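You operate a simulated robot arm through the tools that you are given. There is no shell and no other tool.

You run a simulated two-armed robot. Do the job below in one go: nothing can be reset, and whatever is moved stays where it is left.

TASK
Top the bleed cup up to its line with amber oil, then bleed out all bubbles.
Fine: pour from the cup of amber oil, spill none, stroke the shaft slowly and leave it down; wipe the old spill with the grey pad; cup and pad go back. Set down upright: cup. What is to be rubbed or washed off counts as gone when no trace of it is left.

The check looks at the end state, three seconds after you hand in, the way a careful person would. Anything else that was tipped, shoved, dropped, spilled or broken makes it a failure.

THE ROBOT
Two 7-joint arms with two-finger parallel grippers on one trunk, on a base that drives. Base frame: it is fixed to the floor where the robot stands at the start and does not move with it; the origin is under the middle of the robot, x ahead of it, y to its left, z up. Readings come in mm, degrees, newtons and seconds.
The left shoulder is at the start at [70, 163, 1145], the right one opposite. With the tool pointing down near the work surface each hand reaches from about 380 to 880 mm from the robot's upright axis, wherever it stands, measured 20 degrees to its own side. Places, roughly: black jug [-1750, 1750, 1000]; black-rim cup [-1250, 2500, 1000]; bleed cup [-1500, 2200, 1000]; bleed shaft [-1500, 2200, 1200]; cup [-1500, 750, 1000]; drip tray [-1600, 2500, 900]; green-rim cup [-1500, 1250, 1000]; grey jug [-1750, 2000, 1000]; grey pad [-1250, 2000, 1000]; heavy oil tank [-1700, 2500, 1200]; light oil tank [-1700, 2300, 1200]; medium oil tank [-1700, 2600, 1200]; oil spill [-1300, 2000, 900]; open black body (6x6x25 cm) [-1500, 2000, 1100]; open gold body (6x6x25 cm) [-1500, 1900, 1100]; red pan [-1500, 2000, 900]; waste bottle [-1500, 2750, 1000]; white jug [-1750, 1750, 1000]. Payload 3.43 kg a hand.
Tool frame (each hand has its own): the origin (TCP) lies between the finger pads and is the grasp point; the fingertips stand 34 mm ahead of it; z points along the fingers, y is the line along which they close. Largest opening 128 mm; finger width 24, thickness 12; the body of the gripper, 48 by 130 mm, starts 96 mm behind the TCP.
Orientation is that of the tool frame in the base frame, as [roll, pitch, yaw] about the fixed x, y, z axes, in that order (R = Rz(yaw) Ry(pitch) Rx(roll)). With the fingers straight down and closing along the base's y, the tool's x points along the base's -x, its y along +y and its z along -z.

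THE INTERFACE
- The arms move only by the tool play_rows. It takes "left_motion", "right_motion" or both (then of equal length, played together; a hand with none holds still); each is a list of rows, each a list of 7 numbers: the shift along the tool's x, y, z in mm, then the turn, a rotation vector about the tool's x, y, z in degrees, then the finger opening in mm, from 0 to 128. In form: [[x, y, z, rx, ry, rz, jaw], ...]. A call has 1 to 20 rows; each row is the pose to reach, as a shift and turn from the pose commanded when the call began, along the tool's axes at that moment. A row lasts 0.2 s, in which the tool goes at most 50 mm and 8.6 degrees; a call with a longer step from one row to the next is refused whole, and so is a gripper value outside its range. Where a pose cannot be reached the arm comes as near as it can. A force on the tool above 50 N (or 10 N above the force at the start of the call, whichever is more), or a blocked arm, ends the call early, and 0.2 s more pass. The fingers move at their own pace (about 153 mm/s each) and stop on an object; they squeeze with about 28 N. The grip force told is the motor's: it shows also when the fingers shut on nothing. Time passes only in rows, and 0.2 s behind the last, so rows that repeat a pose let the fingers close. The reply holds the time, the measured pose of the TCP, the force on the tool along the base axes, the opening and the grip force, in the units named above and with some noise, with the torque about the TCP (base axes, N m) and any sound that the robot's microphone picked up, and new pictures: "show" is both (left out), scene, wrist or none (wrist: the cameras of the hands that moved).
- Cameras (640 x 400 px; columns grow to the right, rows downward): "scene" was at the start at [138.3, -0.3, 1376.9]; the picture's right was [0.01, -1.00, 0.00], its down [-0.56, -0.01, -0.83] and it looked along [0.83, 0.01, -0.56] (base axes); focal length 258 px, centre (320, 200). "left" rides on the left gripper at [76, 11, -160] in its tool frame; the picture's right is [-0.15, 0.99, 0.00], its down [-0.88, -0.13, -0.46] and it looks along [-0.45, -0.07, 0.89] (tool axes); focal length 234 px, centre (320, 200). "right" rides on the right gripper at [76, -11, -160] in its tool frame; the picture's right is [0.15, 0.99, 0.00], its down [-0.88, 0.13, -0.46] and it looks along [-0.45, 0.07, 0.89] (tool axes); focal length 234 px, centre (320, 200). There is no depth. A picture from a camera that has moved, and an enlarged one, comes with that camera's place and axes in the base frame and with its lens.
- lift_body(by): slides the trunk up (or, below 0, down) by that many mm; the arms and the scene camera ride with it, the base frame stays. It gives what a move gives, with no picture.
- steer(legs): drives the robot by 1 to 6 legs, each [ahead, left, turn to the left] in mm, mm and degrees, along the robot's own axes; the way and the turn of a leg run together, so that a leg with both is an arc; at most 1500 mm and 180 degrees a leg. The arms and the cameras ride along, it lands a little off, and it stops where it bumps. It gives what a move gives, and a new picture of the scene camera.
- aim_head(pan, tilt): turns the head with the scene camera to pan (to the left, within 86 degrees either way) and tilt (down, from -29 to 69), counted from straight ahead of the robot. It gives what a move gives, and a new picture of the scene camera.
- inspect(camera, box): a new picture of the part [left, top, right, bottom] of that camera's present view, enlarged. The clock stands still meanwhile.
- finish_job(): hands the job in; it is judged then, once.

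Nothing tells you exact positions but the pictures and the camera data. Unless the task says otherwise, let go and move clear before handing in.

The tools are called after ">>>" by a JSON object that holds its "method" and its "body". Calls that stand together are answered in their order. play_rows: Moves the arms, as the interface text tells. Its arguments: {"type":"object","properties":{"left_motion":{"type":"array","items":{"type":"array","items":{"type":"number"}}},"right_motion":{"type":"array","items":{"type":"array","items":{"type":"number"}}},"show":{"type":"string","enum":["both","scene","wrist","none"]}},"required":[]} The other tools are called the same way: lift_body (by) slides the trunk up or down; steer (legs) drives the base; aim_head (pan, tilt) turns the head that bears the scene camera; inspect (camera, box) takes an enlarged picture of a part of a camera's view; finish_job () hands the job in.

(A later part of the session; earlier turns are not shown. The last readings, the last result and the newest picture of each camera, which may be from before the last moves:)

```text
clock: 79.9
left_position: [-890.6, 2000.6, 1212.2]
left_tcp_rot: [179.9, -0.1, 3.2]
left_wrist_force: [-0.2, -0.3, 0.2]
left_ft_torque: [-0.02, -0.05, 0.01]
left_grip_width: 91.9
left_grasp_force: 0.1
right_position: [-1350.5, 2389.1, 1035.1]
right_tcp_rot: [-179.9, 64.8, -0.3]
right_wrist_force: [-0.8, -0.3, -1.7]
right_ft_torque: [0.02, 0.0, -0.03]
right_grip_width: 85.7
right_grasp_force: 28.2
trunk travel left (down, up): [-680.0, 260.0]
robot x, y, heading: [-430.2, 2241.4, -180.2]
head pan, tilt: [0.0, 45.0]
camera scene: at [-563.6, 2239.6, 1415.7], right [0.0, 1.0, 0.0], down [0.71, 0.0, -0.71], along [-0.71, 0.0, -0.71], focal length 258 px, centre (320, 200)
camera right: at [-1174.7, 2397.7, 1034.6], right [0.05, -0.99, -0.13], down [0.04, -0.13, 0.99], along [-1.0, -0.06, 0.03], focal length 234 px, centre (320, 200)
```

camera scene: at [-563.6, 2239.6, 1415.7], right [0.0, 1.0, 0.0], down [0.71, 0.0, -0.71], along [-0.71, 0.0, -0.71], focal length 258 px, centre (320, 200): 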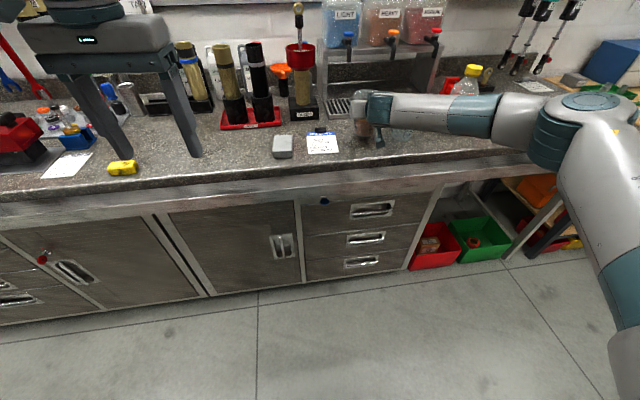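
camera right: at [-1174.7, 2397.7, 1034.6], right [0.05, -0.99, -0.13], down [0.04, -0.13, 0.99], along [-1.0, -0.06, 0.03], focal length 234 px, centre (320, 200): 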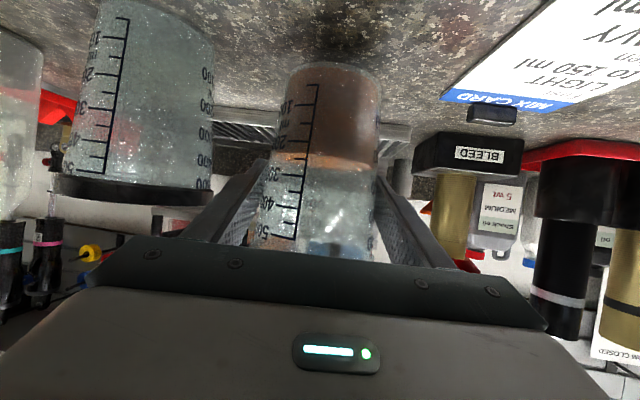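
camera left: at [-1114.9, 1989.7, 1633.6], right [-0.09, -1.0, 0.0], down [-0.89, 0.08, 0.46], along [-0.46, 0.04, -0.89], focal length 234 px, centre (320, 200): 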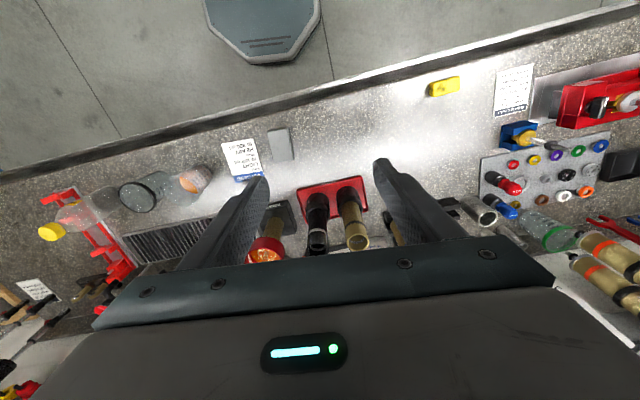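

The cup is held firmly and upright. I'll raise the trunk to bring it to pouring height.

>>> {"method": "lift_body", "body": {"by": 190}}

>>> {"method": "play_rows", "body": {"right_motion": [[6, 0, -12, 0, 0, 0, 76], [12, 0, -25, 0, 0, 0, 76], [18, 0, -38, 0, 0, 0, 76], [24, 0, -51, 0, 0, 0, 76], [30, 0, -64, 0, 0, 0, 76], [36, 0, -77, 0, 0, 0, 76], [42, 0, -90, 0, 0, 0, 76], [48, 0, -103, 0, 0, 0, 76], [54, 0, -116, 0, 0, 0, 76], [58, 0, -124, 0, 0, 0, 76]]}}

```text
clock: 82.0
left_position: [-890.2, 2000.2, 1402.3]
left_tcp_rot: [-180.0, -0.1, 3.2]
left_wrist_force: [0.1, -0.3, -0.4]
left_ft_torque: [-0.01, 0.03, -0.02]
left_grip_width: 92.3
left_grasp_force: 0.0
right_position: [-1352.7, 2389.7, 1225.4]
right_tcp_rot: [-179.8, 64.9, -0.3]
right_wrist_force: [0.3, -0.2, -2.5]
right_ft_torque: [-0.01, 0.01, 0.0]
right_grip_width: 85.5
right_grasp_force: 28.1
trunk travel left (down, up): [-870.0, 70.0]
robot x, y, heading: [-432.3, 2240.2, -180.0]
head pan, tilt: [0.0, 45.0]
```

```text
clock: 84.2
left_position: [-889.3, 1999.9, 1403.1]
left_tcp_rot: [180.0, -0.1, 3.2]
left_wrist_force: [-0.3, 1.3, 0.5]
left_ft_torque: [-0.02, -0.02, -0.03]
left_grip_width: 92.2
left_grasp_force: 0.0
right_position: [-1215.5, 2388.7, 1224.7]
right_tcp_rot: [-179.8, 64.9, -0.2]
right_wrist_force: [0.1, -0.3, -1.8]
right_ft_torque: [0.01, 0.02, -0.02]
right_grip_width: 85.8
right_grasp_force: 28.1
trunk travel left (down, up): [-870.0, 70.0]
robot x, y, heading: [-431.9, 2243.5, -180.1]
head pan, tilt: [0.0, 45.0]
camera scene: at [-563.4, 2239.8, 1605.8], right [0.0, 1.0, 0.0], down [0.71, 0.0, -0.71], along [-0.71, 0.0, -0.71], focal length 258 px, centre (320, 200)
camera right: at [-1039.7, 2396.9, 1224.9], right [0.05, -0.99, -0.13], down [0.04, -0.13, 0.99], along [-1.0, -0.06, 0.03], focal length 234 px, centre (320, 200)
```

scene: 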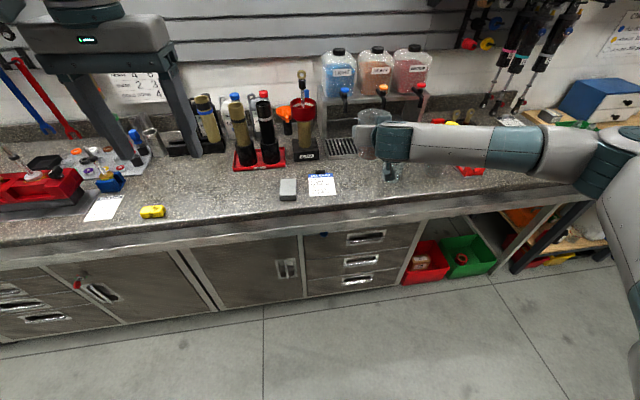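
right: 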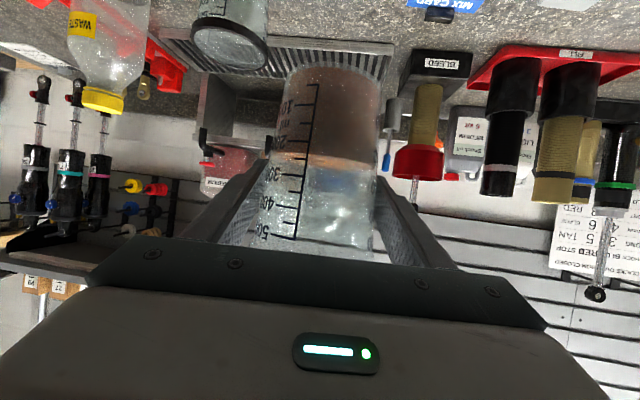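

The arm stays in reach here. Now I'll yaw the hand 40° inward (cup upright, slowly) so that I can pour diagonally and still see the bleed cup.

>>> {"method": "play_rows", "body": {"right_motion": [[0, 0, 0, -3.6, 0, -1.7, 76], [0, 0, 0, -7.2, 0, -3.4, 76], [0, 0, 0, -10.9, 0, -5.1, 76], [0, 0, 0, -14.5, 0, -6.8, 76], [0, 0, 0, -18.1, 0, -8.5, 76], [0, 0, 0, -21.7, 0, -10.2, 76], [0, 0, 0, -25.3, 0, -11.9, 76], [0, 0, 0, -29, 0, -13.6, 76], [0, 0, 0, -32.6, 0, -15.3, 76], [0, 0, 0, -36.2, 0, -17, 76]]}}

```text
clock: 86.3
left_position: [-890.3, 1999.8, 1402.0]
left_tcp_rot: [180.0, 0.0, 3.2]
left_wrist_force: [-0.5, 0.2, -0.4]
left_ft_torque: [-0.01, -0.02, -0.02]
left_grip_width: 92.0
left_grasp_force: 0.0
right_position: [-1215.1, 2387.6, 1225.1]
right_tcp_rot: [-179.8, 64.8, 39.7]
right_wrist_force: [-0.5, -0.1, -2.2]
right_ft_torque: [-0.01, 0.02, 0.0]
right_grip_width: 85.6
right_grasp_force: 28.1
trunk travel left (down, up): [-870.0, 70.0]
robot x, y, heading: [-430.1, 2239.8, -180.1]
head pan, tilt: [0.0, 45.0]
camera scene: at [-563.6, 2239.6, 1605.7], right [0.0, 1.0, 0.0], down [0.71, 0.0, -0.71], along [-0.71, 0.0, -0.71], focal length 258 px, centre (320, 200)
camera right: at [-1085.7, 2508.5, 1224.8], right [0.68, -0.72, -0.13], down [0.11, -0.08, 0.99], along [-0.73, -0.69, 0.03], focal length 234 px, centre (320, 200)
```

scene: 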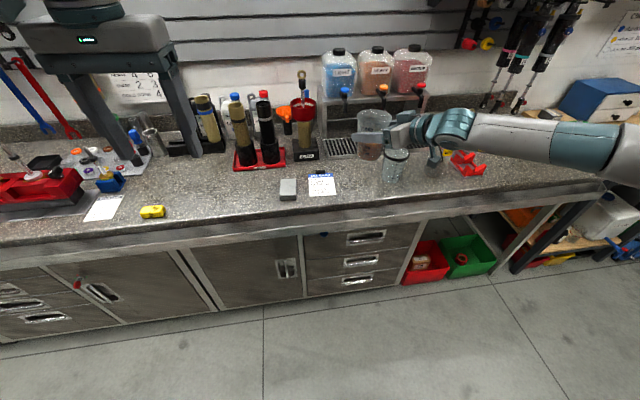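
right: 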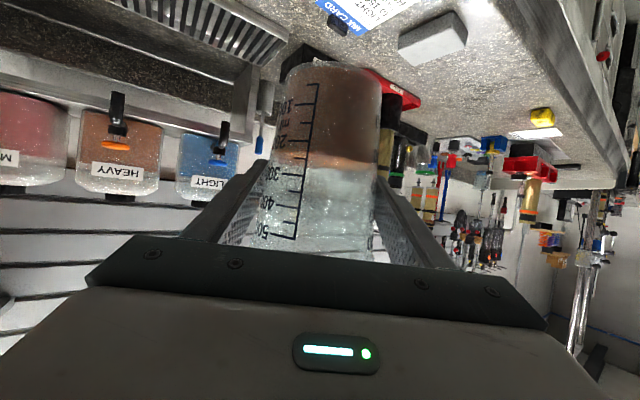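

Yawed and upright. I'll shift the cup inward a little, then drive forward toward the bleed stand.

>>> {"method": "play_rows", "body": {"right_motion": [[-1.3, 11.6, 2.9, 0, 0, 0, 76], [-2.7, 23.3, 5.8, 0, 0, 0, 76], [-4, 35, 8.6, 0, 0, 0, 76], [-5.4, 46.6, 11.5, 0, 0, 0, 76], [-6.7, 58.2, 14.4, 0, 0, 0, 76], [-8.1, 70, 17.3, 0, 0, 0, 76], [-9.4, 81.5, 20.2, 0, 0, 0, 76], [-10.8, 93.2, 23, 0, 0, 0, 76], [-12.1, 104.8, 25.9, 0, 0, 0, 76], [-13.5, 116.5, 28.8, 0, 0, 0, 76]], "show": "scene"}}

```text
clock: 88.5
left_position: [-889.6, 1999.1, 1403.1]
left_tcp_rot: [-179.9, 0.1, 3.2]
left_wrist_force: [-0.6, -0.9, 0.2]
left_ft_torque: [0.05, -0.05, 0.01]
left_grip_width: 92.1
left_grasp_force: 0.1
right_position: [-1166.3, 2278.5, 1224.2]
right_tcp_rot: [-179.7, 64.9, 39.6]
right_wrist_force: [0.4, -0.1, -2.3]
right_ft_torque: [-0.03, -0.02, 0.02]
right_grip_width: 85.8
right_grasp_force: 28.3
trunk travel left (down, up): [-870.0, 70.0]
robot x, y, heading: [-431.1, 2243.5, -180.3]
head pan, tilt: [0.0, 45.0]
camera scene: at [-563.7, 2239.0, 1605.7], right [0.0, 1.0, 0.0], down [0.71, 0.0, -0.71], along [-0.71, 0.0, -0.71], focal length 258 px, centre (320, 200)
```

scene: 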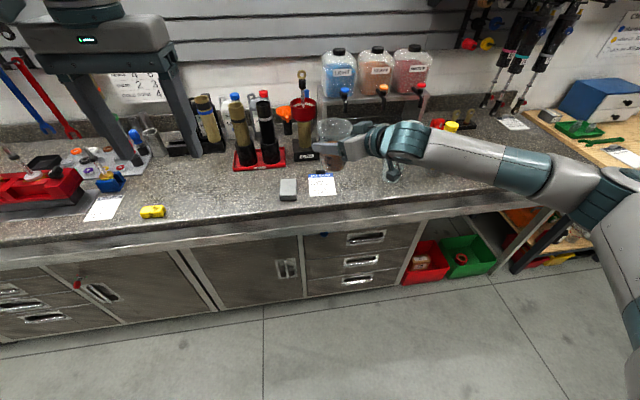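

>>> {"method": "steer", "body": {"legs": [[125, 0, 0]]}}

>>> {"method": "steer", "body": {"legs": [[125, 0, 0]]}}

```text
clock: 89.8
left_position: [-1013.5, 1998.8, 1402.9]
left_tcp_rot: [179.9, 0.1, 3.2]
left_wrist_force: [-0.1, 0.3, -0.2]
left_ft_torque: [-0.01, 0.02, 0.02]
left_grip_width: 91.8
left_grasp_force: 0.1
right_position: [-1289.5, 2276.0, 1224.8]
right_tcp_rot: [-179.8, 64.8, 39.8]
right_wrist_force: [-0.5, 0.0, -1.1]
right_ft_torque: [0.03, 0.0, -0.02]
right_grip_width: 85.7
right_grasp_force: 28.0
trunk travel left (down, up): [-870.0, 70.0]
robot x, y, heading: [-557.1, 2240.6, -179.6]
head pan, tilt: [0.0, 45.0]
camera scene: at [-687.3, 2238.9, 1606.0], right [0.0, 1.0, 0.0], down [0.71, 0.0, -0.71], along [-0.71, 0.0, -0.71], focal length 258 px, centre (320, 200)
```

scene: 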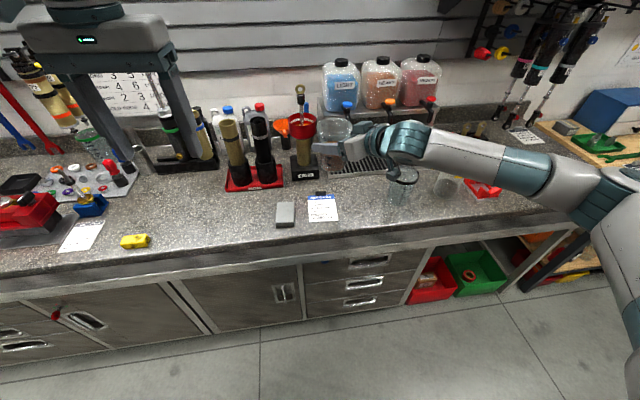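

```text
clock: 91.1
left_position: [-1136.4, 1997.2, 1403.1]
left_tcp_rot: [-179.9, 0.1, 3.3]
left_wrist_force: [-0.1, 0.6, 0.5]
left_ft_torque: [0.0, 0.02, -0.02]
left_grip_width: 92.0
left_grasp_force: 0.1
right_position: [-1412.8, 2276.5, 1225.1]
right_tcp_rot: [-179.6, 65.0, 40.0]
right_wrist_force: [0.4, -0.8, -1.4]
right_ft_torque: [0.01, 0.01, -0.01]
right_grip_width: 85.6
right_grasp_force: 27.7
trunk travel left (down, up): [-870.0, 70.0]
robot x, y, heading: [-683.3, 2240.2, -179.7]
head pan, tilt: [0.0, 45.0]
camera scene: at [-810.4, 2238.4, 1606.1], right [0.0, 1.0, 0.0], down [0.71, 0.0, -0.71], along [-0.71, 0.0, -0.71], focal length 258 px, centre (320, 200)
```

scene: 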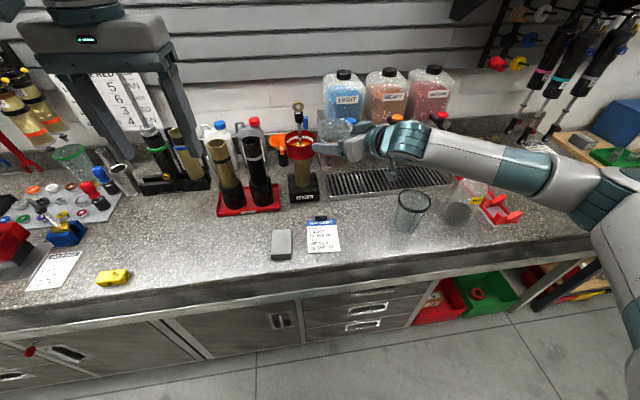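

>>> {"method": "inspect", "body": {"camera": "scene", "box": [270, 95, 390, 205]}}

>>> {"method": "inspect", "body": {"camera": "right", "box": [0, 0, 640, 400]}}

```text
3.64 times, centred on (330, 150) of scene
camera zoom: at [-810.4, 2238.4, 1606.1], right [0.0, 1.0, 0.0], down [0.71, 0.0, -0.71], along [-0.71, 0.0, -0.71], focal length 937 px, centre (284, 382)
```

zoom: 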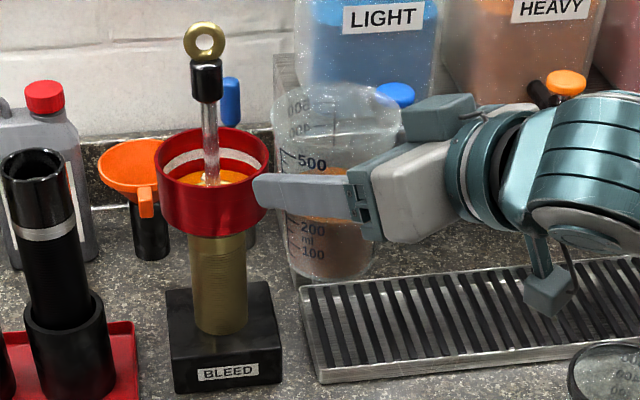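

```text
1.00 times, centred on (320, 200) of right (not enlarged: the box is as wide or as high as the picture)
camera zoom: at [-1284.3, 2396.0, 1225.1], right [0.68, -0.72, -0.13], down [0.11, -0.08, 0.99], along [-0.73, -0.69, 0.03], focal length 234 px, centre (320, 200)
```

zoom: 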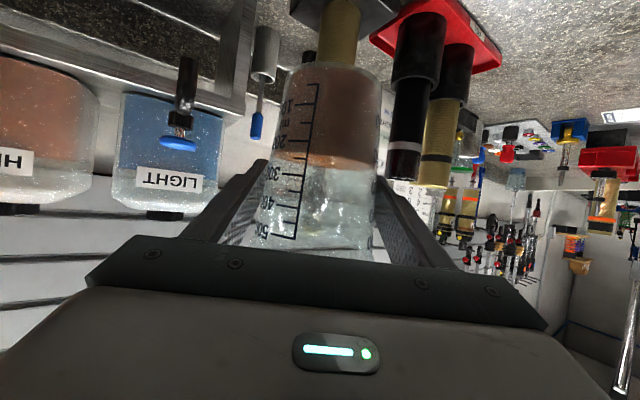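

Everything lines up: the bleed cup is straight ahead of the held cup along the pour direction. I'll first tilt the cup forward to 40° (below the pouring angle), staying back from the bleed stand.

>>> {"method": "play_rows", "body": {"right_motion": [[1, -0.4, 1.7, 0, 4, 0, 76], [2, -0.7, 3.3, 0, 8, 0, 76], [3.1, -1.1, 5, 0, 12, 0, 76], [4.1, -1.5, 6.6, 0, 16, 0, 76], [5.1, -1.9, 8.3, 0, 20, 0, 76], [6.2, -2.2, 10, 0, 24, 0, 76], [7.2, -2.6, 11.6, 0, 28, 0, 76], [8.2, -3, 13.3, 0, 32, 0, 76], [9.2, -3.3, 15, 0, 36, 0, 76], [10.3, -3.7, 16.6, 0, 40, 0, 76]]}}

>>> {"method": "inspect", "body": {"camera": "scene", "box": [270, 95, 390, 205]}}

```text
clock: 93.3
left_position: [-1139.6, 1996.5, 1403.4]
left_tcp_rot: [-179.9, 0.0, 3.3]
left_wrist_force: [0.8, -0.5, -0.2]
left_ft_torque: [0.01, 0.03, -0.05]
left_grip_width: 92.0
left_grasp_force: 0.0
right_position: [-1426.6, 2271.2, 1206.4]
right_tcp_rot: [-179.9, 24.7, 39.8]
right_wrist_force: [-0.5, -0.7, -2.9]
right_ft_torque: [-0.03, 0.03, -0.01]
right_grip_width: 85.6
right_grasp_force: 28.0
trunk travel left (down, up): [-870.0, 70.0]
robot x, y, heading: [-680.6, 2238.6, -179.7]
head pan, tilt: [0.0, 45.0]
camera scene: at [-813.6, 2237.6, 1605.7], right [0.0, 1.0, 0.0], down [0.71, 0.0, -0.71], along [-0.71, 0.0, -0.71], focal length 258 px, centre (320, 200)
camera right: at [-1328.9, 2365.6, 1321.5], right [0.73, -0.68, -0.06], down [-0.39, -0.49, 0.78], along [-0.56, -0.55, -0.62], focal length 234 px, centre (320, 200)
```

scene: 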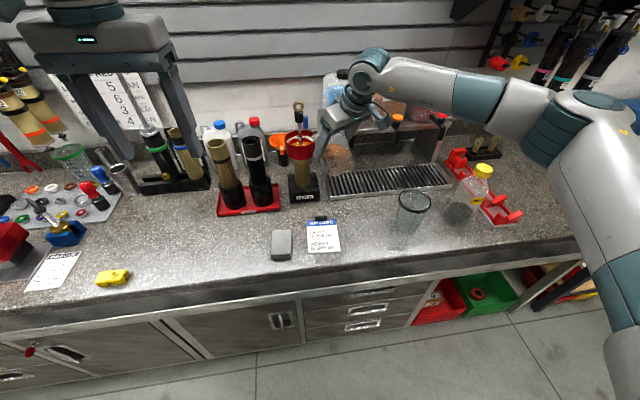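
right: 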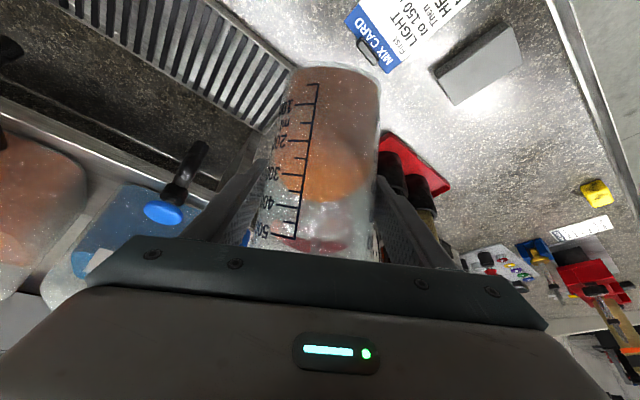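

```text
3.64 times, centred on (330, 150) of scene
camera zoom: at [-813.6, 2237.6, 1605.7], right [0.0, 1.0, 0.0], down [0.71, 0.0, -0.71], along [-0.71, 0.0, -0.71], focal length 937 px, centre (284, 382)
```

zoom: 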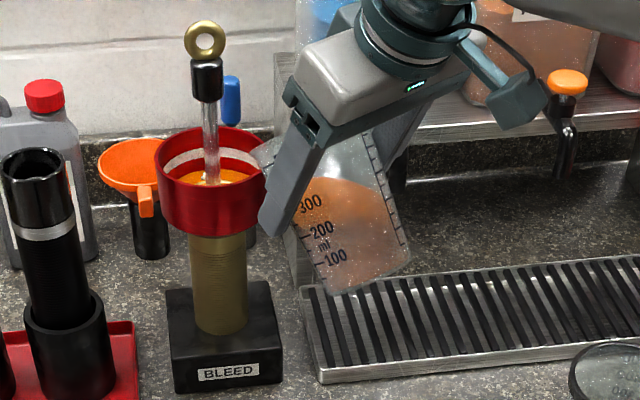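

At 40° nothing runs yet, and the lip is about 57 mm short of its place. I'll bring the lip over the bleed cup at about 45 mm above its rim, tilting to 47°.

>>> {"method": "play_rows", "body": {"right_motion": [[-6.8, 0.1, 2.2, 0, 0.9, 0, 76], [-13.5, 0.3, 4.5, 0, 1.8, 0, 76], [-20.3, 0.4, 6.8, 0, 2.6, 0, 76], [-27.1, 0.5, 9, 0, 3.5, 0, 76], [-33.9, 0.7, 11.3, 0, 4.4, 0, 76], [-40.6, 0.8, 13.5, 0, 5.2, 0, 76], [-47.4, 1, 15.8, 0, 6.1, 0, 76], [-54.2, 1.1, 18, 0, 7, 0, 76]]}}

>>> {"method": "inspect", "body": {"camera": "scene", "box": [270, 85, 370, 185]}}

>>> {"method": "inspect", "body": {"camera": "right", "box": [200, 50, 440, 260]}}

```text
clock: 95.1
left_position: [-1138.7, 1996.5, 1402.8]
left_tcp_rot: [-179.9, 0.0, 3.3]
left_wrist_force: [0.2, -0.2, -0.2]
left_ft_torque: [0.02, -0.01, 0.01]
left_grip_width: 92.1
left_grasp_force: 0.0
right_position: [-1470.9, 2233.7, 1212.6]
right_tcp_rot: [-179.9, 17.8, 39.7]
right_wrist_force: [-0.2, 0.9, -2.5]
right_ft_torque: [0.0, 0.03, 0.0]
right_grip_width: 85.6
right_grasp_force: 28.4
trunk travel left (down, up): [-870.0, 70.0]
robot x, y, heading: [-683.5, 2241.4, -179.8]
head pan, tilt: [0.0, 45.0]
camera scene: at [-813.7, 2237.5, 1605.7], right [0.0, 1.0, 0.0], down [0.71, 0.0, -0.71], along [-0.71, 0.0, -0.71], focal length 258 px, centre (320, 200)
camera right: at [-1384.4, 2318.9, 1342.3], right [0.74, -0.67, -0.05], down [-0.45, -0.55, 0.7], along [-0.5, -0.5, -0.71], focal length 234 px, centre (320, 200)
```

scene: 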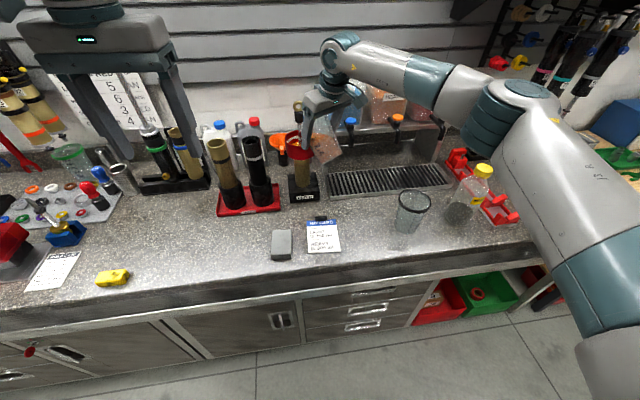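
right: 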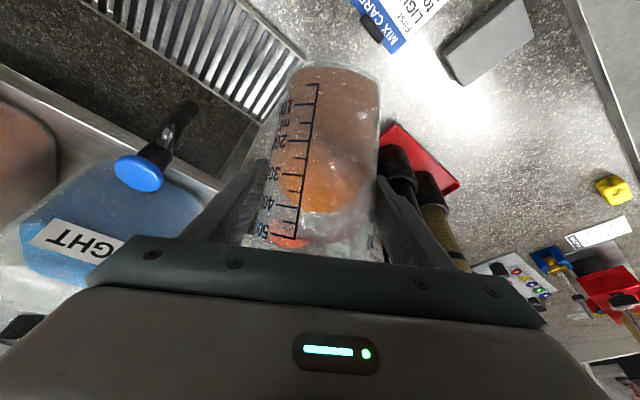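

```text
4.00 times, centred on (320, 135) of scene
camera zoom: at [-813.7, 2237.5, 1605.7], right [0.0, 1.0, 0.0], down [0.71, 0.0, -0.71], along [-0.71, 0.0, -0.71], focal length 1030 px, centre (320, 460)
```

zoom: 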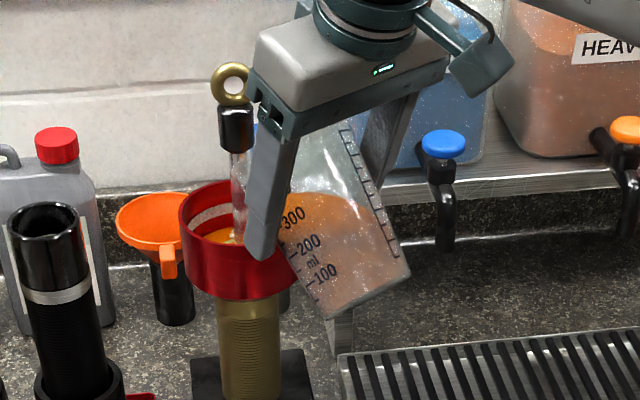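

```text
1.90 times, centred on (320, 155) of right
camera zoom: at [-1384.4, 2318.9, 1342.3], right [0.74, -0.67, -0.05], down [-0.45, -0.55, 0.7], along [-0.5, -0.5, -0.71], focal length 446 px, centre (320, 286)
```

zoom: 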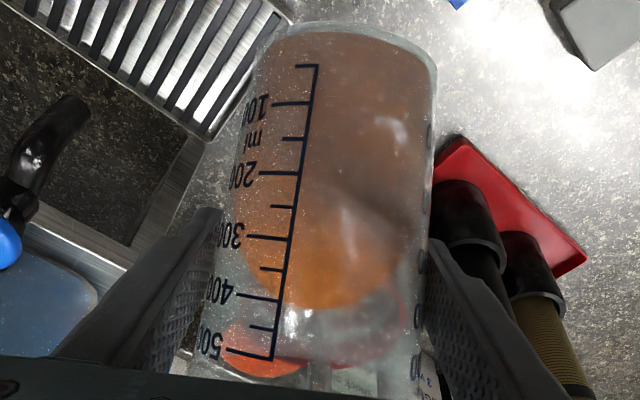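

The lip hangs over the bleed cup, clear of the shaft. Now I'll tilt slowly, rotating about the lip, to 54° and watch for the first flow.

>>> {"method": "play_rows", "body": {"right_motion": [[-0.6, 0, -1.5, 0, 1.4, 0, 76], [-1.3, 0, -2.9, 0, 2.8, 0, 76], [-2, 0, -4.4, 0, 4.3, 0, 76], [-2.8, 0, -5.95, 0, 5.8, 0, 76], [-3.3, 0, -6.9, 0, 6.8, 0, 76], [-3.3, 0, -6.9, 0, 6.8, 0, 76]], "show": "wrist"}}

>>> {"method": "inspect", "body": {"camera": "scene", "box": [270, 85, 370, 185]}}

>>> {"method": "inspect", "body": {"camera": "right", "box": [200, 50, 440, 260]}}

```text
clock: 96.5
left_position: [-1139.4, 1997.7, 1403.5]
left_tcp_rot: [179.9, 0.0, 3.3]
left_wrist_force: [-1.1, -0.3, 1.0]
left_ft_torque: [0.0, -0.02, -0.01]
left_grip_width: 92.3
left_grasp_force: 0.1
right_position: [-1469.9, 2234.6, 1221.7]
right_tcp_rot: [-179.9, 12.0, 39.7]
right_wrist_force: [-0.3, -0.3, -2.3]
right_ft_torque: [-0.02, 0.02, 0.01]
right_grip_width: 85.8
right_grasp_force: 28.0
trunk travel left (down, up): [-870.0, 70.0]
robot x, y, heading: [-680.0, 2241.6, -179.7]
head pan, tilt: [0.0, 45.0]
camera right: at [-1394.4, 2310.1, 1362.4], right [0.74, -0.67, -0.03], down [-0.51, -0.59, 0.63], along [-0.44, -0.45, -0.78], focal length 234 px, centre (320, 200)
```

right: 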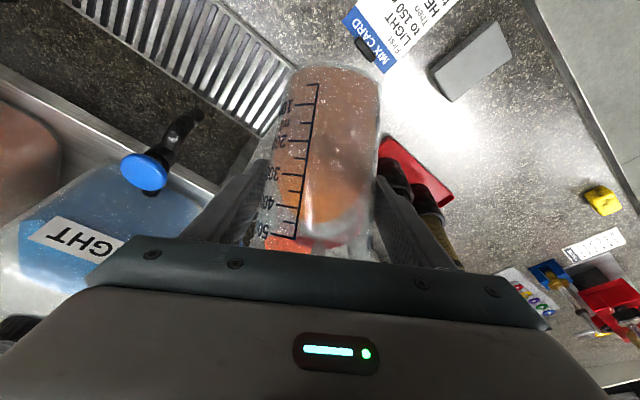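

```text
4.00 times, centred on (320, 135) of scene
camera zoom: at [-813.3, 2238.6, 1605.7], right [0.0, 1.0, 0.0], down [0.71, 0.0, -0.71], along [-0.71, 0.0, -0.71], focal length 1030 px, centre (320, 460)
```

zoom: 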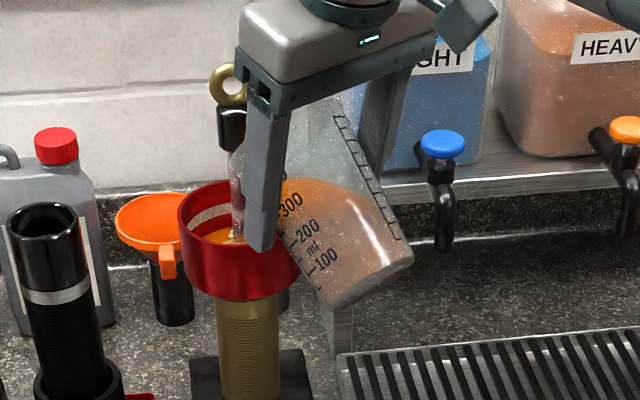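

```text
1.90 times, centred on (320, 155) of right
camera zoom: at [-1394.4, 2310.1, 1362.4], right [0.74, -0.67, -0.03], down [-0.51, -0.59, 0.63], along [-0.44, -0.45, -0.78], focal length 446 px, centre (320, 286)
```

zoom: 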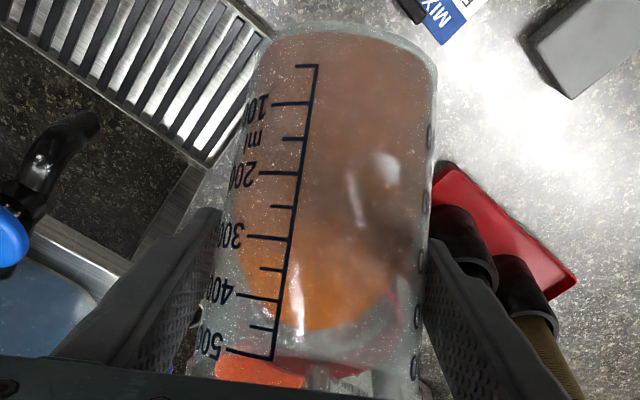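

No flow yet at 53°; the oil edge is close to the lip. I'll go on in 1° steps to 56° with pauses.

>>> {"method": "play_rows", "body": {"right_motion": [[-0.4, 0, -1, 0, 1, 0, 76], [-0.9, 0, -2.1, 0, 2, 0, 76], [-0.9, 0, -2.1, 0, 2, 0, 76], [-1.1, 0, -2.6, 0, 2.5, 0, 76], [-1.4, 0, -3.1, 0, 3, 0, 76], [-1.4, 0, -3.1, 0, 3, 0, 76], [-1.4, 0, -3.1, 0, 3, 0, 76]], "show": "none"}}

>>> {"method": "inspect", "body": {"camera": "scene", "box": [270, 85, 370, 185]}}

>>> {"method": "inspect", "body": {"camera": "right", "box": [200, 50, 440, 260]}}

```text
clock: 98.1
left_position: [-1137.9, 1997.6, 1402.4]
left_tcp_rot: [-180.0, 0.0, 3.3]
left_wrist_force: [-0.5, -0.5, -0.3]
left_ft_torque: [0.03, 0.0, 0.0]
left_grip_width: 92.0
left_grasp_force: 0.0
right_position: [-1470.1, 2233.9, 1221.5]
right_tcp_rot: [-179.9, 12.0, 39.7]
right_wrist_force: [-0.4, -1.1, -2.5]
right_ft_torque: [-0.03, 0.04, 0.05]
right_grip_width: 85.5
right_grasp_force: 27.6
right hand out of reach, approached as far as the arm can: row 2, 3, 4, 5, 6, 7
trunk travel left (down, up): [-870.0, 70.0]
robot x, y, heading: [-680.2, 2237.9, -179.8]
head pan, tilt: [0.0, 45.0]
```

```text
4.00 times, centred on (320, 135) of scene
camera zoom: at [-813.4, 2238.3, 1605.7], right [0.0, 1.0, 0.0], down [0.71, 0.0, -0.71], along [-0.71, 0.0, -0.71], focal length 1030 px, centre (320, 460)
```

zoom: 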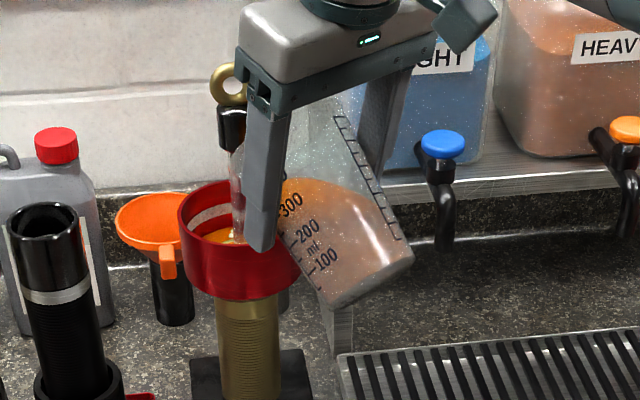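

```text
1.90 times, centred on (320, 155) of right
camera zoom: at [-1394.5, 2309.9, 1362.3], right [0.74, -0.67, -0.03], down [-0.51, -0.59, 0.63], along [-0.44, -0.45, -0.78], focal length 446 px, centre (320, 286)
```

zoom: 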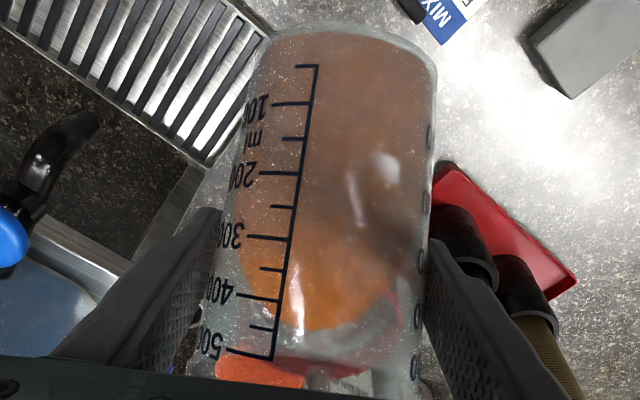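

The arm reports it cannot tilt further at this distance. I'll tilt back a little, retract the cup 80 mm straight toward me, and drive the base forward by the same amount.

>>> {"method": "play_rows", "body": {"right_motion": [[0.7, 0, 2.1, 0, -2, 0, 76], [1.4, 0, 4.3, 0, -4, 0, 76], [2.1, 0, 6.4, 0, -6, 0, 76], [2.8, 0, 8.5, 0, -8, 0, 76], [8.8, 5.1, 7.3, 0, -8, 0, 76], [14.8, 10.3, 6, 0, -8, 0, 76], [20.8, 15.4, 4.7, 0, -8, 0, 76], [26.8, 20.5, 3.5, 0, -8, 0, 76], [32.8, 25.7, 2.2, 0, -8, 0, 76], [38.8, 30.8, 0.9, 0, -8, 0, 76], [44.8, 36, -0.4, 0, -8, 0, 76], [50.7, 41.1, -1.7, 0, -8, 0, 76], [56.7, 46.3, -2.9, 0, -8, 0, 76], [62.7, 51.4, -4.2, 0, -8, 0, 76]], "show": "scene"}}

```text
clock: 101.1
left_position: [-1138.8, 1996.6, 1402.4]
left_tcp_rot: [180.0, 0.1, 3.3]
left_wrist_force: [1.1, -0.2, 0.0]
left_ft_torque: [-0.01, -0.01, 0.01]
left_grip_width: 92.1
left_grasp_force: 0.1
right_position: [-1388.3, 2235.0, 1212.3]
right_tcp_rot: [-179.9, 20.1, 39.7]
right_wrist_force: [0.6, 0.0, -2.0]
right_ft_torque: [0.0, 0.02, 0.0]
right_grip_width: 85.6
right_grasp_force: 27.8
trunk travel left (down, up): [-870.0, 70.0]
robot x, y, heading: [-679.2, 2241.9, -179.8]
head pan, tilt: [0.0, 45.0]
camera scene: at [-813.0, 2238.5, 1605.8], right [0.0, 1.0, 0.0], down [0.71, 0.0, -0.71], along [-0.71, 0.0, -0.71], focal length 258 px, centre (320, 200)
```

scene: 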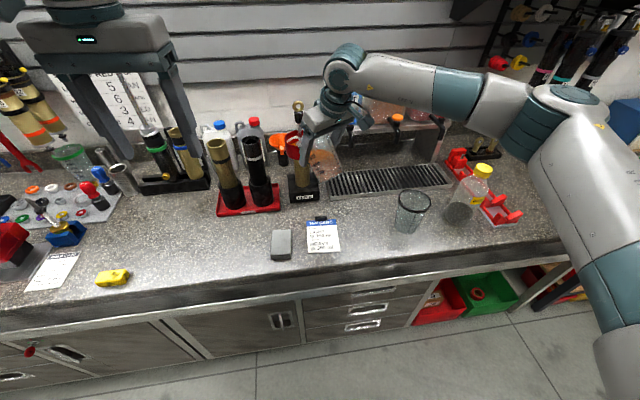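

>>> {"method": "steer", "body": {"legs": [[80, 0, 0]]}}

>>> {"method": "inspect", "body": {"camera": "scene", "box": [260, 75, 360, 175]}}

```text
clock: 102.1
left_position: [-1211.6, 1998.2, 1405.2]
left_tcp_rot: [-179.9, 0.4, 3.0]
left_wrist_force: [1.3, -0.4, 0.1]
left_ft_torque: [0.0, 0.05, 0.01]
left_grip_width: 91.9
left_grasp_force: 0.1
right_position: [-1462.9, 2235.9, 1216.3]
right_tcp_rot: [-179.6, 20.1, 39.7]
right_wrist_force: [-0.2, 0.1, -1.9]
right_ft_torque: [-0.03, 0.06, 0.01]
right_grip_width: 85.9
right_grasp_force: 27.9
trunk travel left (down, up): [-870.0, 70.0]
robot x, y, heading: [-759.9, 2240.9, -179.9]
head pan, tilt: [0.0, 45.0]
camera scene: at [-885.3, 2238.1, 1606.5], right [0.0, 1.0, 0.0], down [0.7, 0.0, -0.71], along [-0.71, 0.0, -0.7], focal length 258 px, centre (320, 200)
```

scene: 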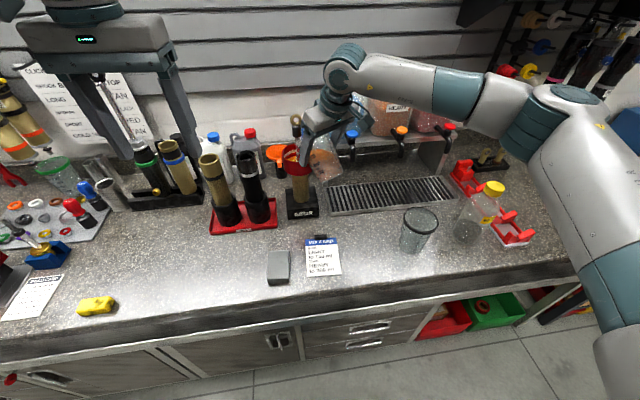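

```text
4.00 times, centred on (310, 125) of scene
camera zoom: at [-885.3, 2238.1, 1606.5], right [0.0, 1.0, 0.0], down [0.7, 0.0, -0.71], along [-0.71, 0.0, -0.7], focal length 1030 px, centre (360, 500)
```

zoom: 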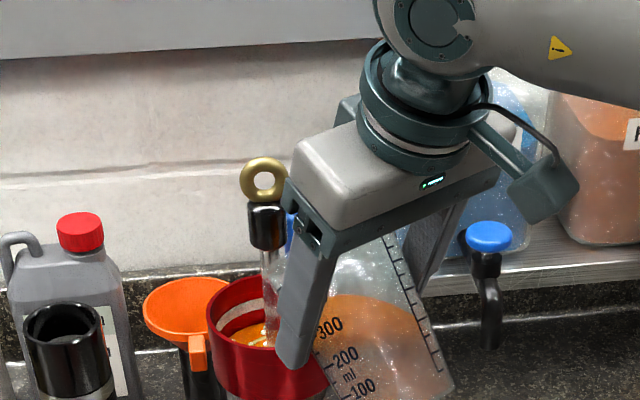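

>>> {"method": "play_rows", "body": {"right_motion": [[0, 0, 0, 0, 0, 0, 76], [0, 0, 0, 0, 0, 0, 76], [0, 0, 0, 0, 0, 0, 76]], "show": "none"}}

```text
clock: 102.9
left_position: [-1220.3, 1998.5, 1402.8]
left_tcp_rot: [180.0, 0.0, 3.2]
left_wrist_force: [-0.6, -0.3, -0.4]
left_ft_torque: [-0.01, -0.01, 0.0]
left_grip_width: 92.1
left_grasp_force: 0.0
right_position: [-1472.2, 2235.1, 1210.8]
right_tcp_rot: [180.0, 19.8, 39.6]
right_wrist_force: [-0.1, -0.3, -2.0]
right_ft_torque: [-0.06, 0.03, 0.01]
right_grip_width: 85.6
right_grasp_force: 27.9
trunk travel left (down, up): [-870.0, 70.0]
robot x, y, heading: [-761.8, 2237.6, -180.2]
head pan, tilt: [0.0, 45.0]
```

Settled with the lip in place. Tilting again about the lip, up to 55°.

>>> {"method": "play_rows", "body": {"right_motion": [[-1.1, 0.7, -2.5, 0, 2.4, 0, 76], [-2.3, 1.4, -4.9, 0, 4.8, 0, 76], [-3.3, 2, -6.9, 0, 6.8, 0, 76], [-3.9, 2, -7.9, 0, 7.8, 0, 76], [-4.5, 2, -8.9, 0, 8.8, 0, 76], [-5, 2, -9.8, 0, 9.8, 0, 76], [-5, 2, -9.8, 0, 9.8, 0, 76], [-5, 2, -9.8, 0, 9.8, 0, 76]], "show": "none"}}

>>> {"method": "inspect", "body": {"camera": "scene", "box": [250, 85, 350, 185]}}

>>> {"method": "inspect", "body": {"camera": "right", "box": [200, 50, 440, 260]}}

```text
clock: 104.7
left_position: [-1218.3, 1998.5, 1403.9]
left_tcp_rot: [-180.0, -0.1, 3.2]
left_wrist_force: [0.0, 0.3, 0.7]
left_ft_torque: [0.01, 0.03, 0.01]
left_grip_width: 92.1
left_grasp_force: 0.1
right_position: [-1469.2, 2231.8, 1224.2]
right_tcp_rot: [-179.9, 10.2, 39.7]
right_wrist_force: [-0.1, 0.1, -2.7]
right_ft_torque: [-0.04, 0.02, 0.04]
right_grip_width: 85.9
right_grasp_force: 27.4
trunk travel left (down, up): [-870.0, 70.0]
robot x, y, heading: [-759.7, 2238.3, -180.0]
head pan, tilt: [0.0, 45.0]
```

```text
4.00 times, centred on (300, 135) of scene
camera zoom: at [-892.8, 2238.2, 1605.7], right [0.0, 1.0, 0.0], down [0.71, 0.0, -0.71], along [-0.71, 0.0, -0.71], focal length 1030 px, centre (400, 460)
```

zoom: 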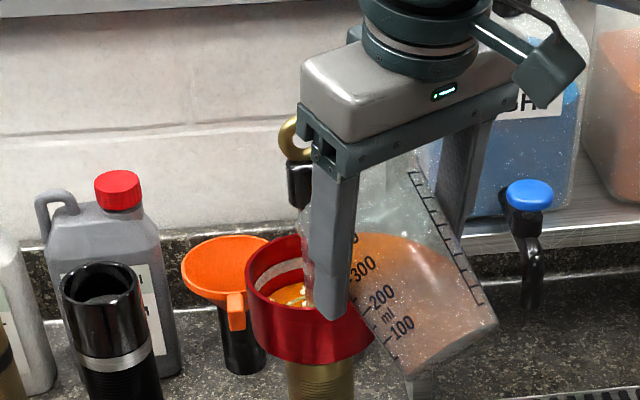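

```text
1.90 times, centred on (320, 155) of right
camera zoom: at [-1396.9, 2305.2, 1367.5], right [0.74, -0.67, -0.03], down [-0.52, -0.6, 0.6], along [-0.42, -0.43, -0.8], focal length 446 px, centre (320, 286)
```

zoom: 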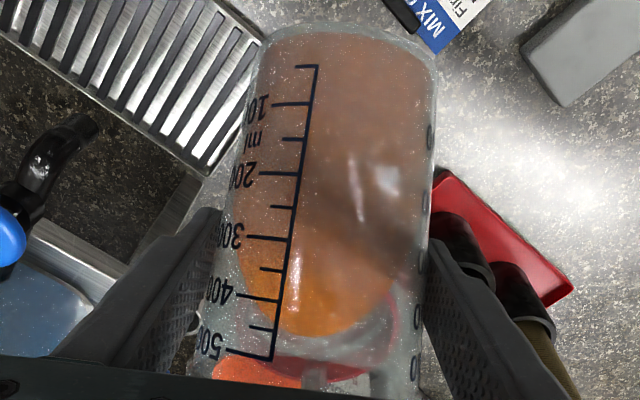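

No flow yet at 55°. Now to 57°, holding briefly.

>>> {"method": "play_rows", "body": {"right_motion": [[-0.5, 0, -1.1, 0, 1.1, 0, 76], [-1, 0, -2.3, 0, 2.2, 0, 76], [-1, 0, -2.3, 0, 2.2, 0, 76], [-1, 0, -2.3, 0, 2.2, 0, 76]], "show": "none"}}

>>> {"method": "inspect", "body": {"camera": "scene", "box": [270, 105, 350, 185]}}

>>> {"method": "inspect", "body": {"camera": "right", "box": [200, 50, 440, 260]}}

```text
clock: 105.7
left_position: [-1219.2, 1997.6, 1402.2]
left_tcp_rot: [-180.0, 0.2, 3.2]
left_wrist_force: [0.1, 0.0, 0.5]
left_ft_torque: [0.0, -0.01, 0.01]
left_grip_width: 91.6
left_grasp_force: 0.1
right_position: [-1469.0, 2231.0, 1225.8]
right_tcp_rot: [-179.9, 8.0, 39.6]
right_wrist_force: [0.7, 0.9, -2.0]
right_ft_torque: [-0.07, 0.02, 0.01]
right_grip_width: 85.8
right_grasp_force: 27.8
trunk travel left (down, up): [-870.0, 70.0]
robot x, y, heading: [-763.0, 2237.8, -180.1]
head pan, tilt: [0.0, 45.0]
```

```text
5.00 times, centred on (310, 145) of scene
camera zoom: at [-892.6, 2238.4, 1605.7], right [0.0, 1.0, 0.0], down [0.71, 0.0, -0.71], along [-0.71, 0.0, -0.71], focal length 1288 px, centre (370, 475)
```

zoom: 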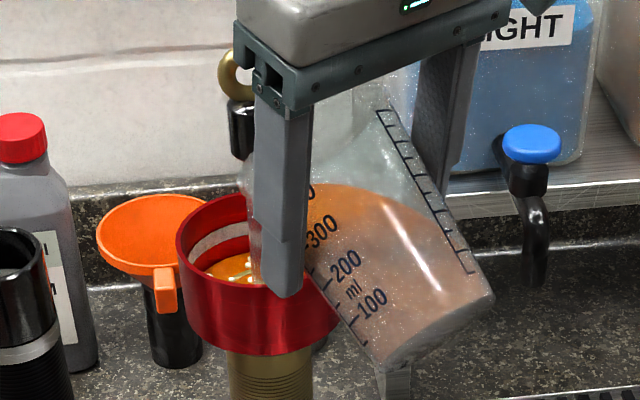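

```text
1.90 times, centred on (320, 155) of right
camera zoom: at [-1400.8, 2301.0, 1373.7], right [0.74, -0.67, -0.02], down [-0.54, -0.62, 0.57], along [-0.4, -0.41, -0.82], focal length 446 px, centre (320, 286)
```

zoom: 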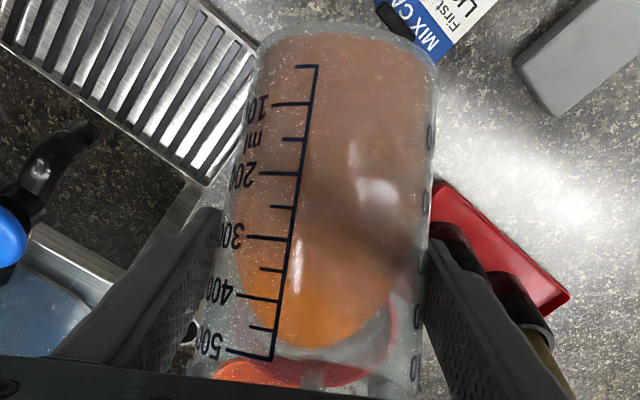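

>>> {"method": "play_rows", "body": {"right_motion": [[-0.4, -1.5, -1, 0, 1, 0, 76], [-0.9, -3, -2.1, 0, 2, 0, 76], [-0.9, -3, -2.1, 0, 2, 0, 76], [-0.9, -3, -2.1, 0, 2, 0, 76]], "show": "none"}}

>>> {"method": "inspect", "body": {"camera": "scene", "box": [270, 105, 350, 185]}}

>>> {"method": "inspect", "body": {"camera": "right", "box": [200, 50, 440, 260]}}

```text
clock: 106.7
left_position: [-1218.2, 1998.5, 1404.1]
left_tcp_rot: [180.0, 0.2, 3.2]
left_wrist_force: [0.8, 0.8, -0.2]
left_ft_torque: [0.0, 0.02, 0.04]
left_grip_width: 92.2
left_grasp_force: 0.0
right_position: [-1470.6, 2232.7, 1228.5]
right_tcp_rot: [-179.8, 6.1, 39.6]
right_wrist_force: [0.0, 0.1, -2.0]
right_ft_torque: [-0.02, 0.05, 0.03]
right_grip_width: 85.8
right_grasp_force: 27.9
trunk travel left (down, up): [-870.0, 70.0]
robot x, y, heading: [-761.0, 2239.0, -179.7]
head pan, tilt: [0.0, 45.0]
```

```text
5.00 times, centred on (310, 145) of scene
camera zoom: at [-892.6, 2238.4, 1605.7], right [0.0, 1.0, 0.0], down [0.71, 0.0, -0.71], along [-0.71, 0.0, -0.71], focal length 1288 px, centre (370, 475)
```

zoom: 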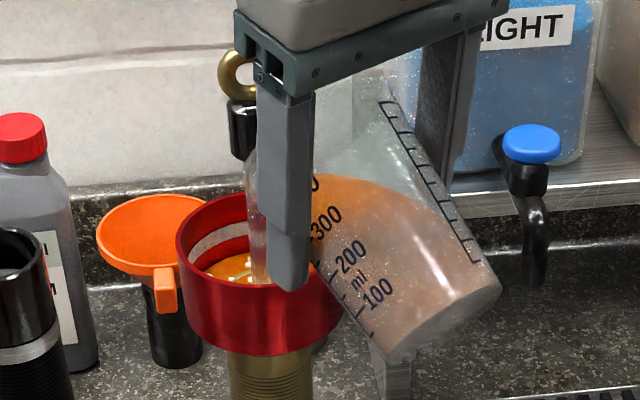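

```text
1.90 times, centred on (320, 155) of right
camera zoom: at [-1407.5, 2300.2, 1379.6], right [0.74, -0.67, -0.02], down [-0.55, -0.63, 0.55], along [-0.38, -0.4, -0.84], focal length 446 px, centre (320, 286)
```

zoom: 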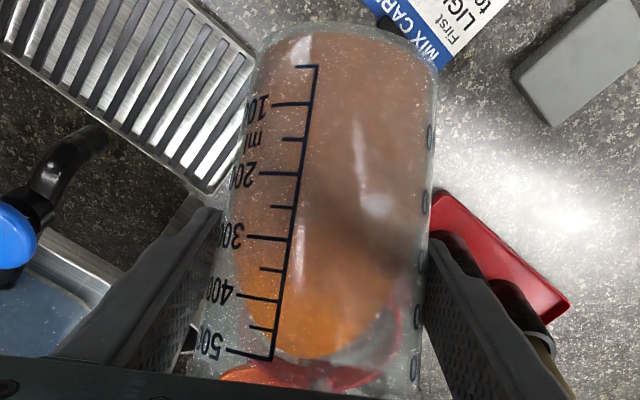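

>>> {"method": "play_rows", "body": {"right_motion": [[-0.4, 0, -1, 0, 1, 0, 76], [-0.9, 0, -2.1, 0, 2, 0, 76], [-0.9, 0, -2.1, 0, 2, 0, 76], [-0.9, 0, -2.1, 0, 2, 0, 76]], "show": "none"}}

>>> {"method": "inspect", "body": {"camera": "scene", "box": [270, 105, 350, 185]}}

>>> {"method": "inspect", "body": {"camera": "right", "box": [200, 50, 440, 260]}}

```text
clock: 107.7
left_position: [-1218.1, 1997.5, 1402.9]
left_tcp_rot: [-180.0, 0.1, 3.2]
left_wrist_force: [0.7, -0.2, -0.5]
left_ft_torque: [0.02, -0.03, 0.0]
left_grip_width: 92.0
left_grasp_force: 0.1
right_position: [-1472.0, 2234.0, 1230.1]
right_tcp_rot: [-180.0, 4.0, 39.5]
right_wrist_force: [0.8, -0.5, -2.4]
right_ft_torque: [-0.03, 0.04, 0.03]
right_grip_width: 85.4
right_grasp_force: 27.8
trunk travel left (down, up): [-870.0, 70.0]
robot x, y, heading: [-759.8, 2238.8, -180.0]
head pan, tilt: [0.0, 45.0]
```

```text
5.00 times, centred on (310, 145) of scene
camera zoom: at [-892.6, 2238.3, 1605.7], right [0.0, 1.0, 0.0], down [0.71, 0.0, -0.71], along [-0.71, 0.0, -0.71], focal length 1288 px, centre (370, 475)
```

zoom: 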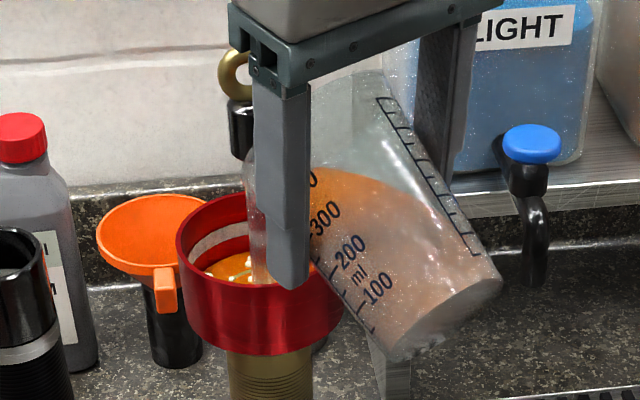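

```text
1.90 times, centred on (320, 155) of right
camera zoom: at [-1412.0, 2296.4, 1384.3], right [0.74, -0.67, -0.01], down [-0.57, -0.64, 0.52], along [-0.35, -0.38, -0.86], focal length 446 px, centre (320, 286)
```

zoom: 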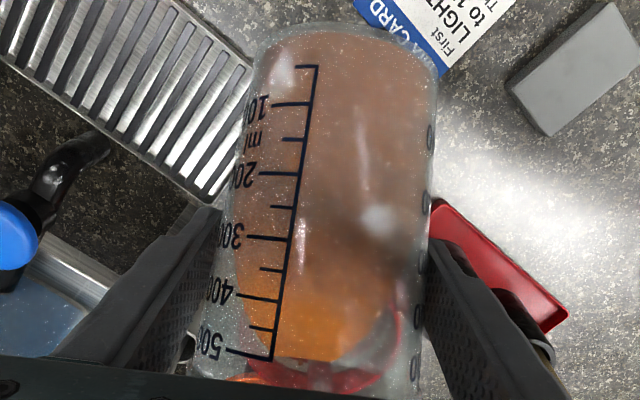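

>>> {"method": "play_rows", "body": {"right_motion": [[-0.4, 0.5, -1, 0, 1, 0, 76], [-0.6, 1, -1.6, 0, 1.5, 0, 76], [-0.6, 1, -1.6, 0, 1.5, 0, 76], [-0.6, 1, -1.6, 0, 1.5, 0, 76]], "show": "none"}}

>>> {"method": "inspect", "body": {"camera": "scene", "box": [270, 105, 350, 185]}}

>>> {"method": "inspect", "body": {"camera": "right", "box": [200, 50, 440, 260]}}

```text
clock: 108.7
left_position: [-1217.9, 1997.5, 1403.1]
left_tcp_rot: [-179.9, 0.2, 3.2]
left_wrist_force: [0.6, -0.3, 0.2]
left_ft_torque: [-0.01, -0.01, 0.01]
left_grip_width: 91.7
left_grasp_force: 0.1
right_position: [-1471.7, 2233.0, 1232.2]
right_tcp_rot: [-179.9, 2.5, 39.6]
right_wrist_force: [-0.5, -0.3, -1.5]
right_ft_torque: [-0.02, 0.01, 0.0]
right_grip_width: 85.8
right_grasp_force: 28.0
trunk travel left (down, up): [-870.0, 70.0]
robot x, y, heading: [-755.7, 2236.8, -179.8]
head pan, tilt: [0.0, 45.0]
```

```text
5.00 times, centred on (310, 145) of scene
camera zoom: at [-892.7, 2238.2, 1605.7], right [0.0, 1.0, 0.0], down [0.71, 0.0, -0.71], along [-0.71, 0.0, -0.71], focal length 1288 px, centre (370, 475)
```

zoom: 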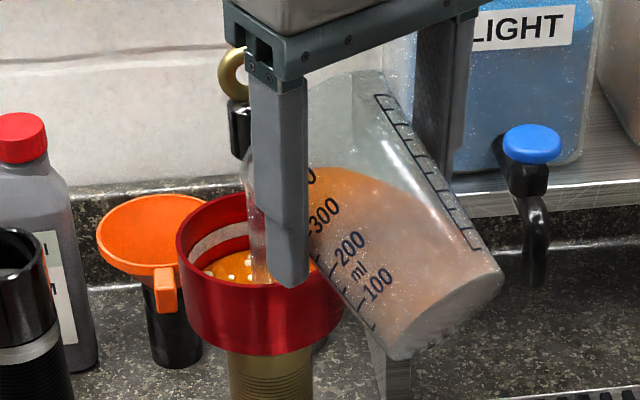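

```text
1.90 times, centred on (320, 155) of right
camera zoom: at [-1414.1, 2293.5, 1388.5], right [0.74, -0.67, -0.01], down [-0.58, -0.65, 0.49], along [-0.34, -0.36, -0.87], focal length 446 px, centre (320, 286)
```

zoom: 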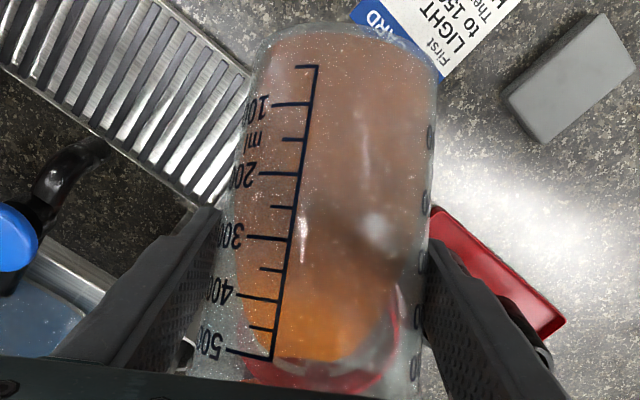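

>>> {"method": "inspect", "body": {"camera": "scene", "box": [292, 138, 340, 178]}}

```text
10.00 times, centred on (316, 158) of scene
camera zoom: at [-892.7, 2238.2, 1605.7], right [0.0, 1.0, 0.0], down [0.71, 0.0, -0.71], along [-0.71, 0.0, -0.71], focal length 2576 px, centre (360, 620)
```

zoom: 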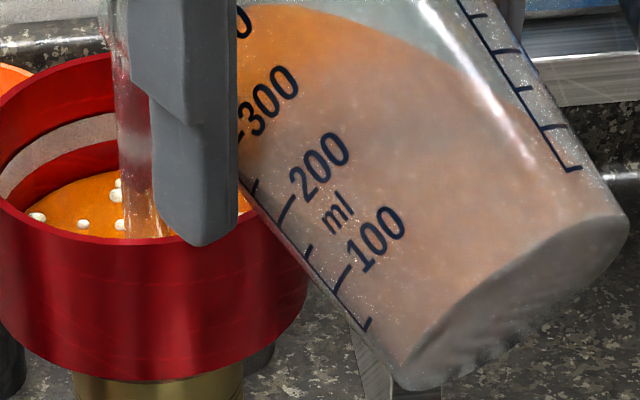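

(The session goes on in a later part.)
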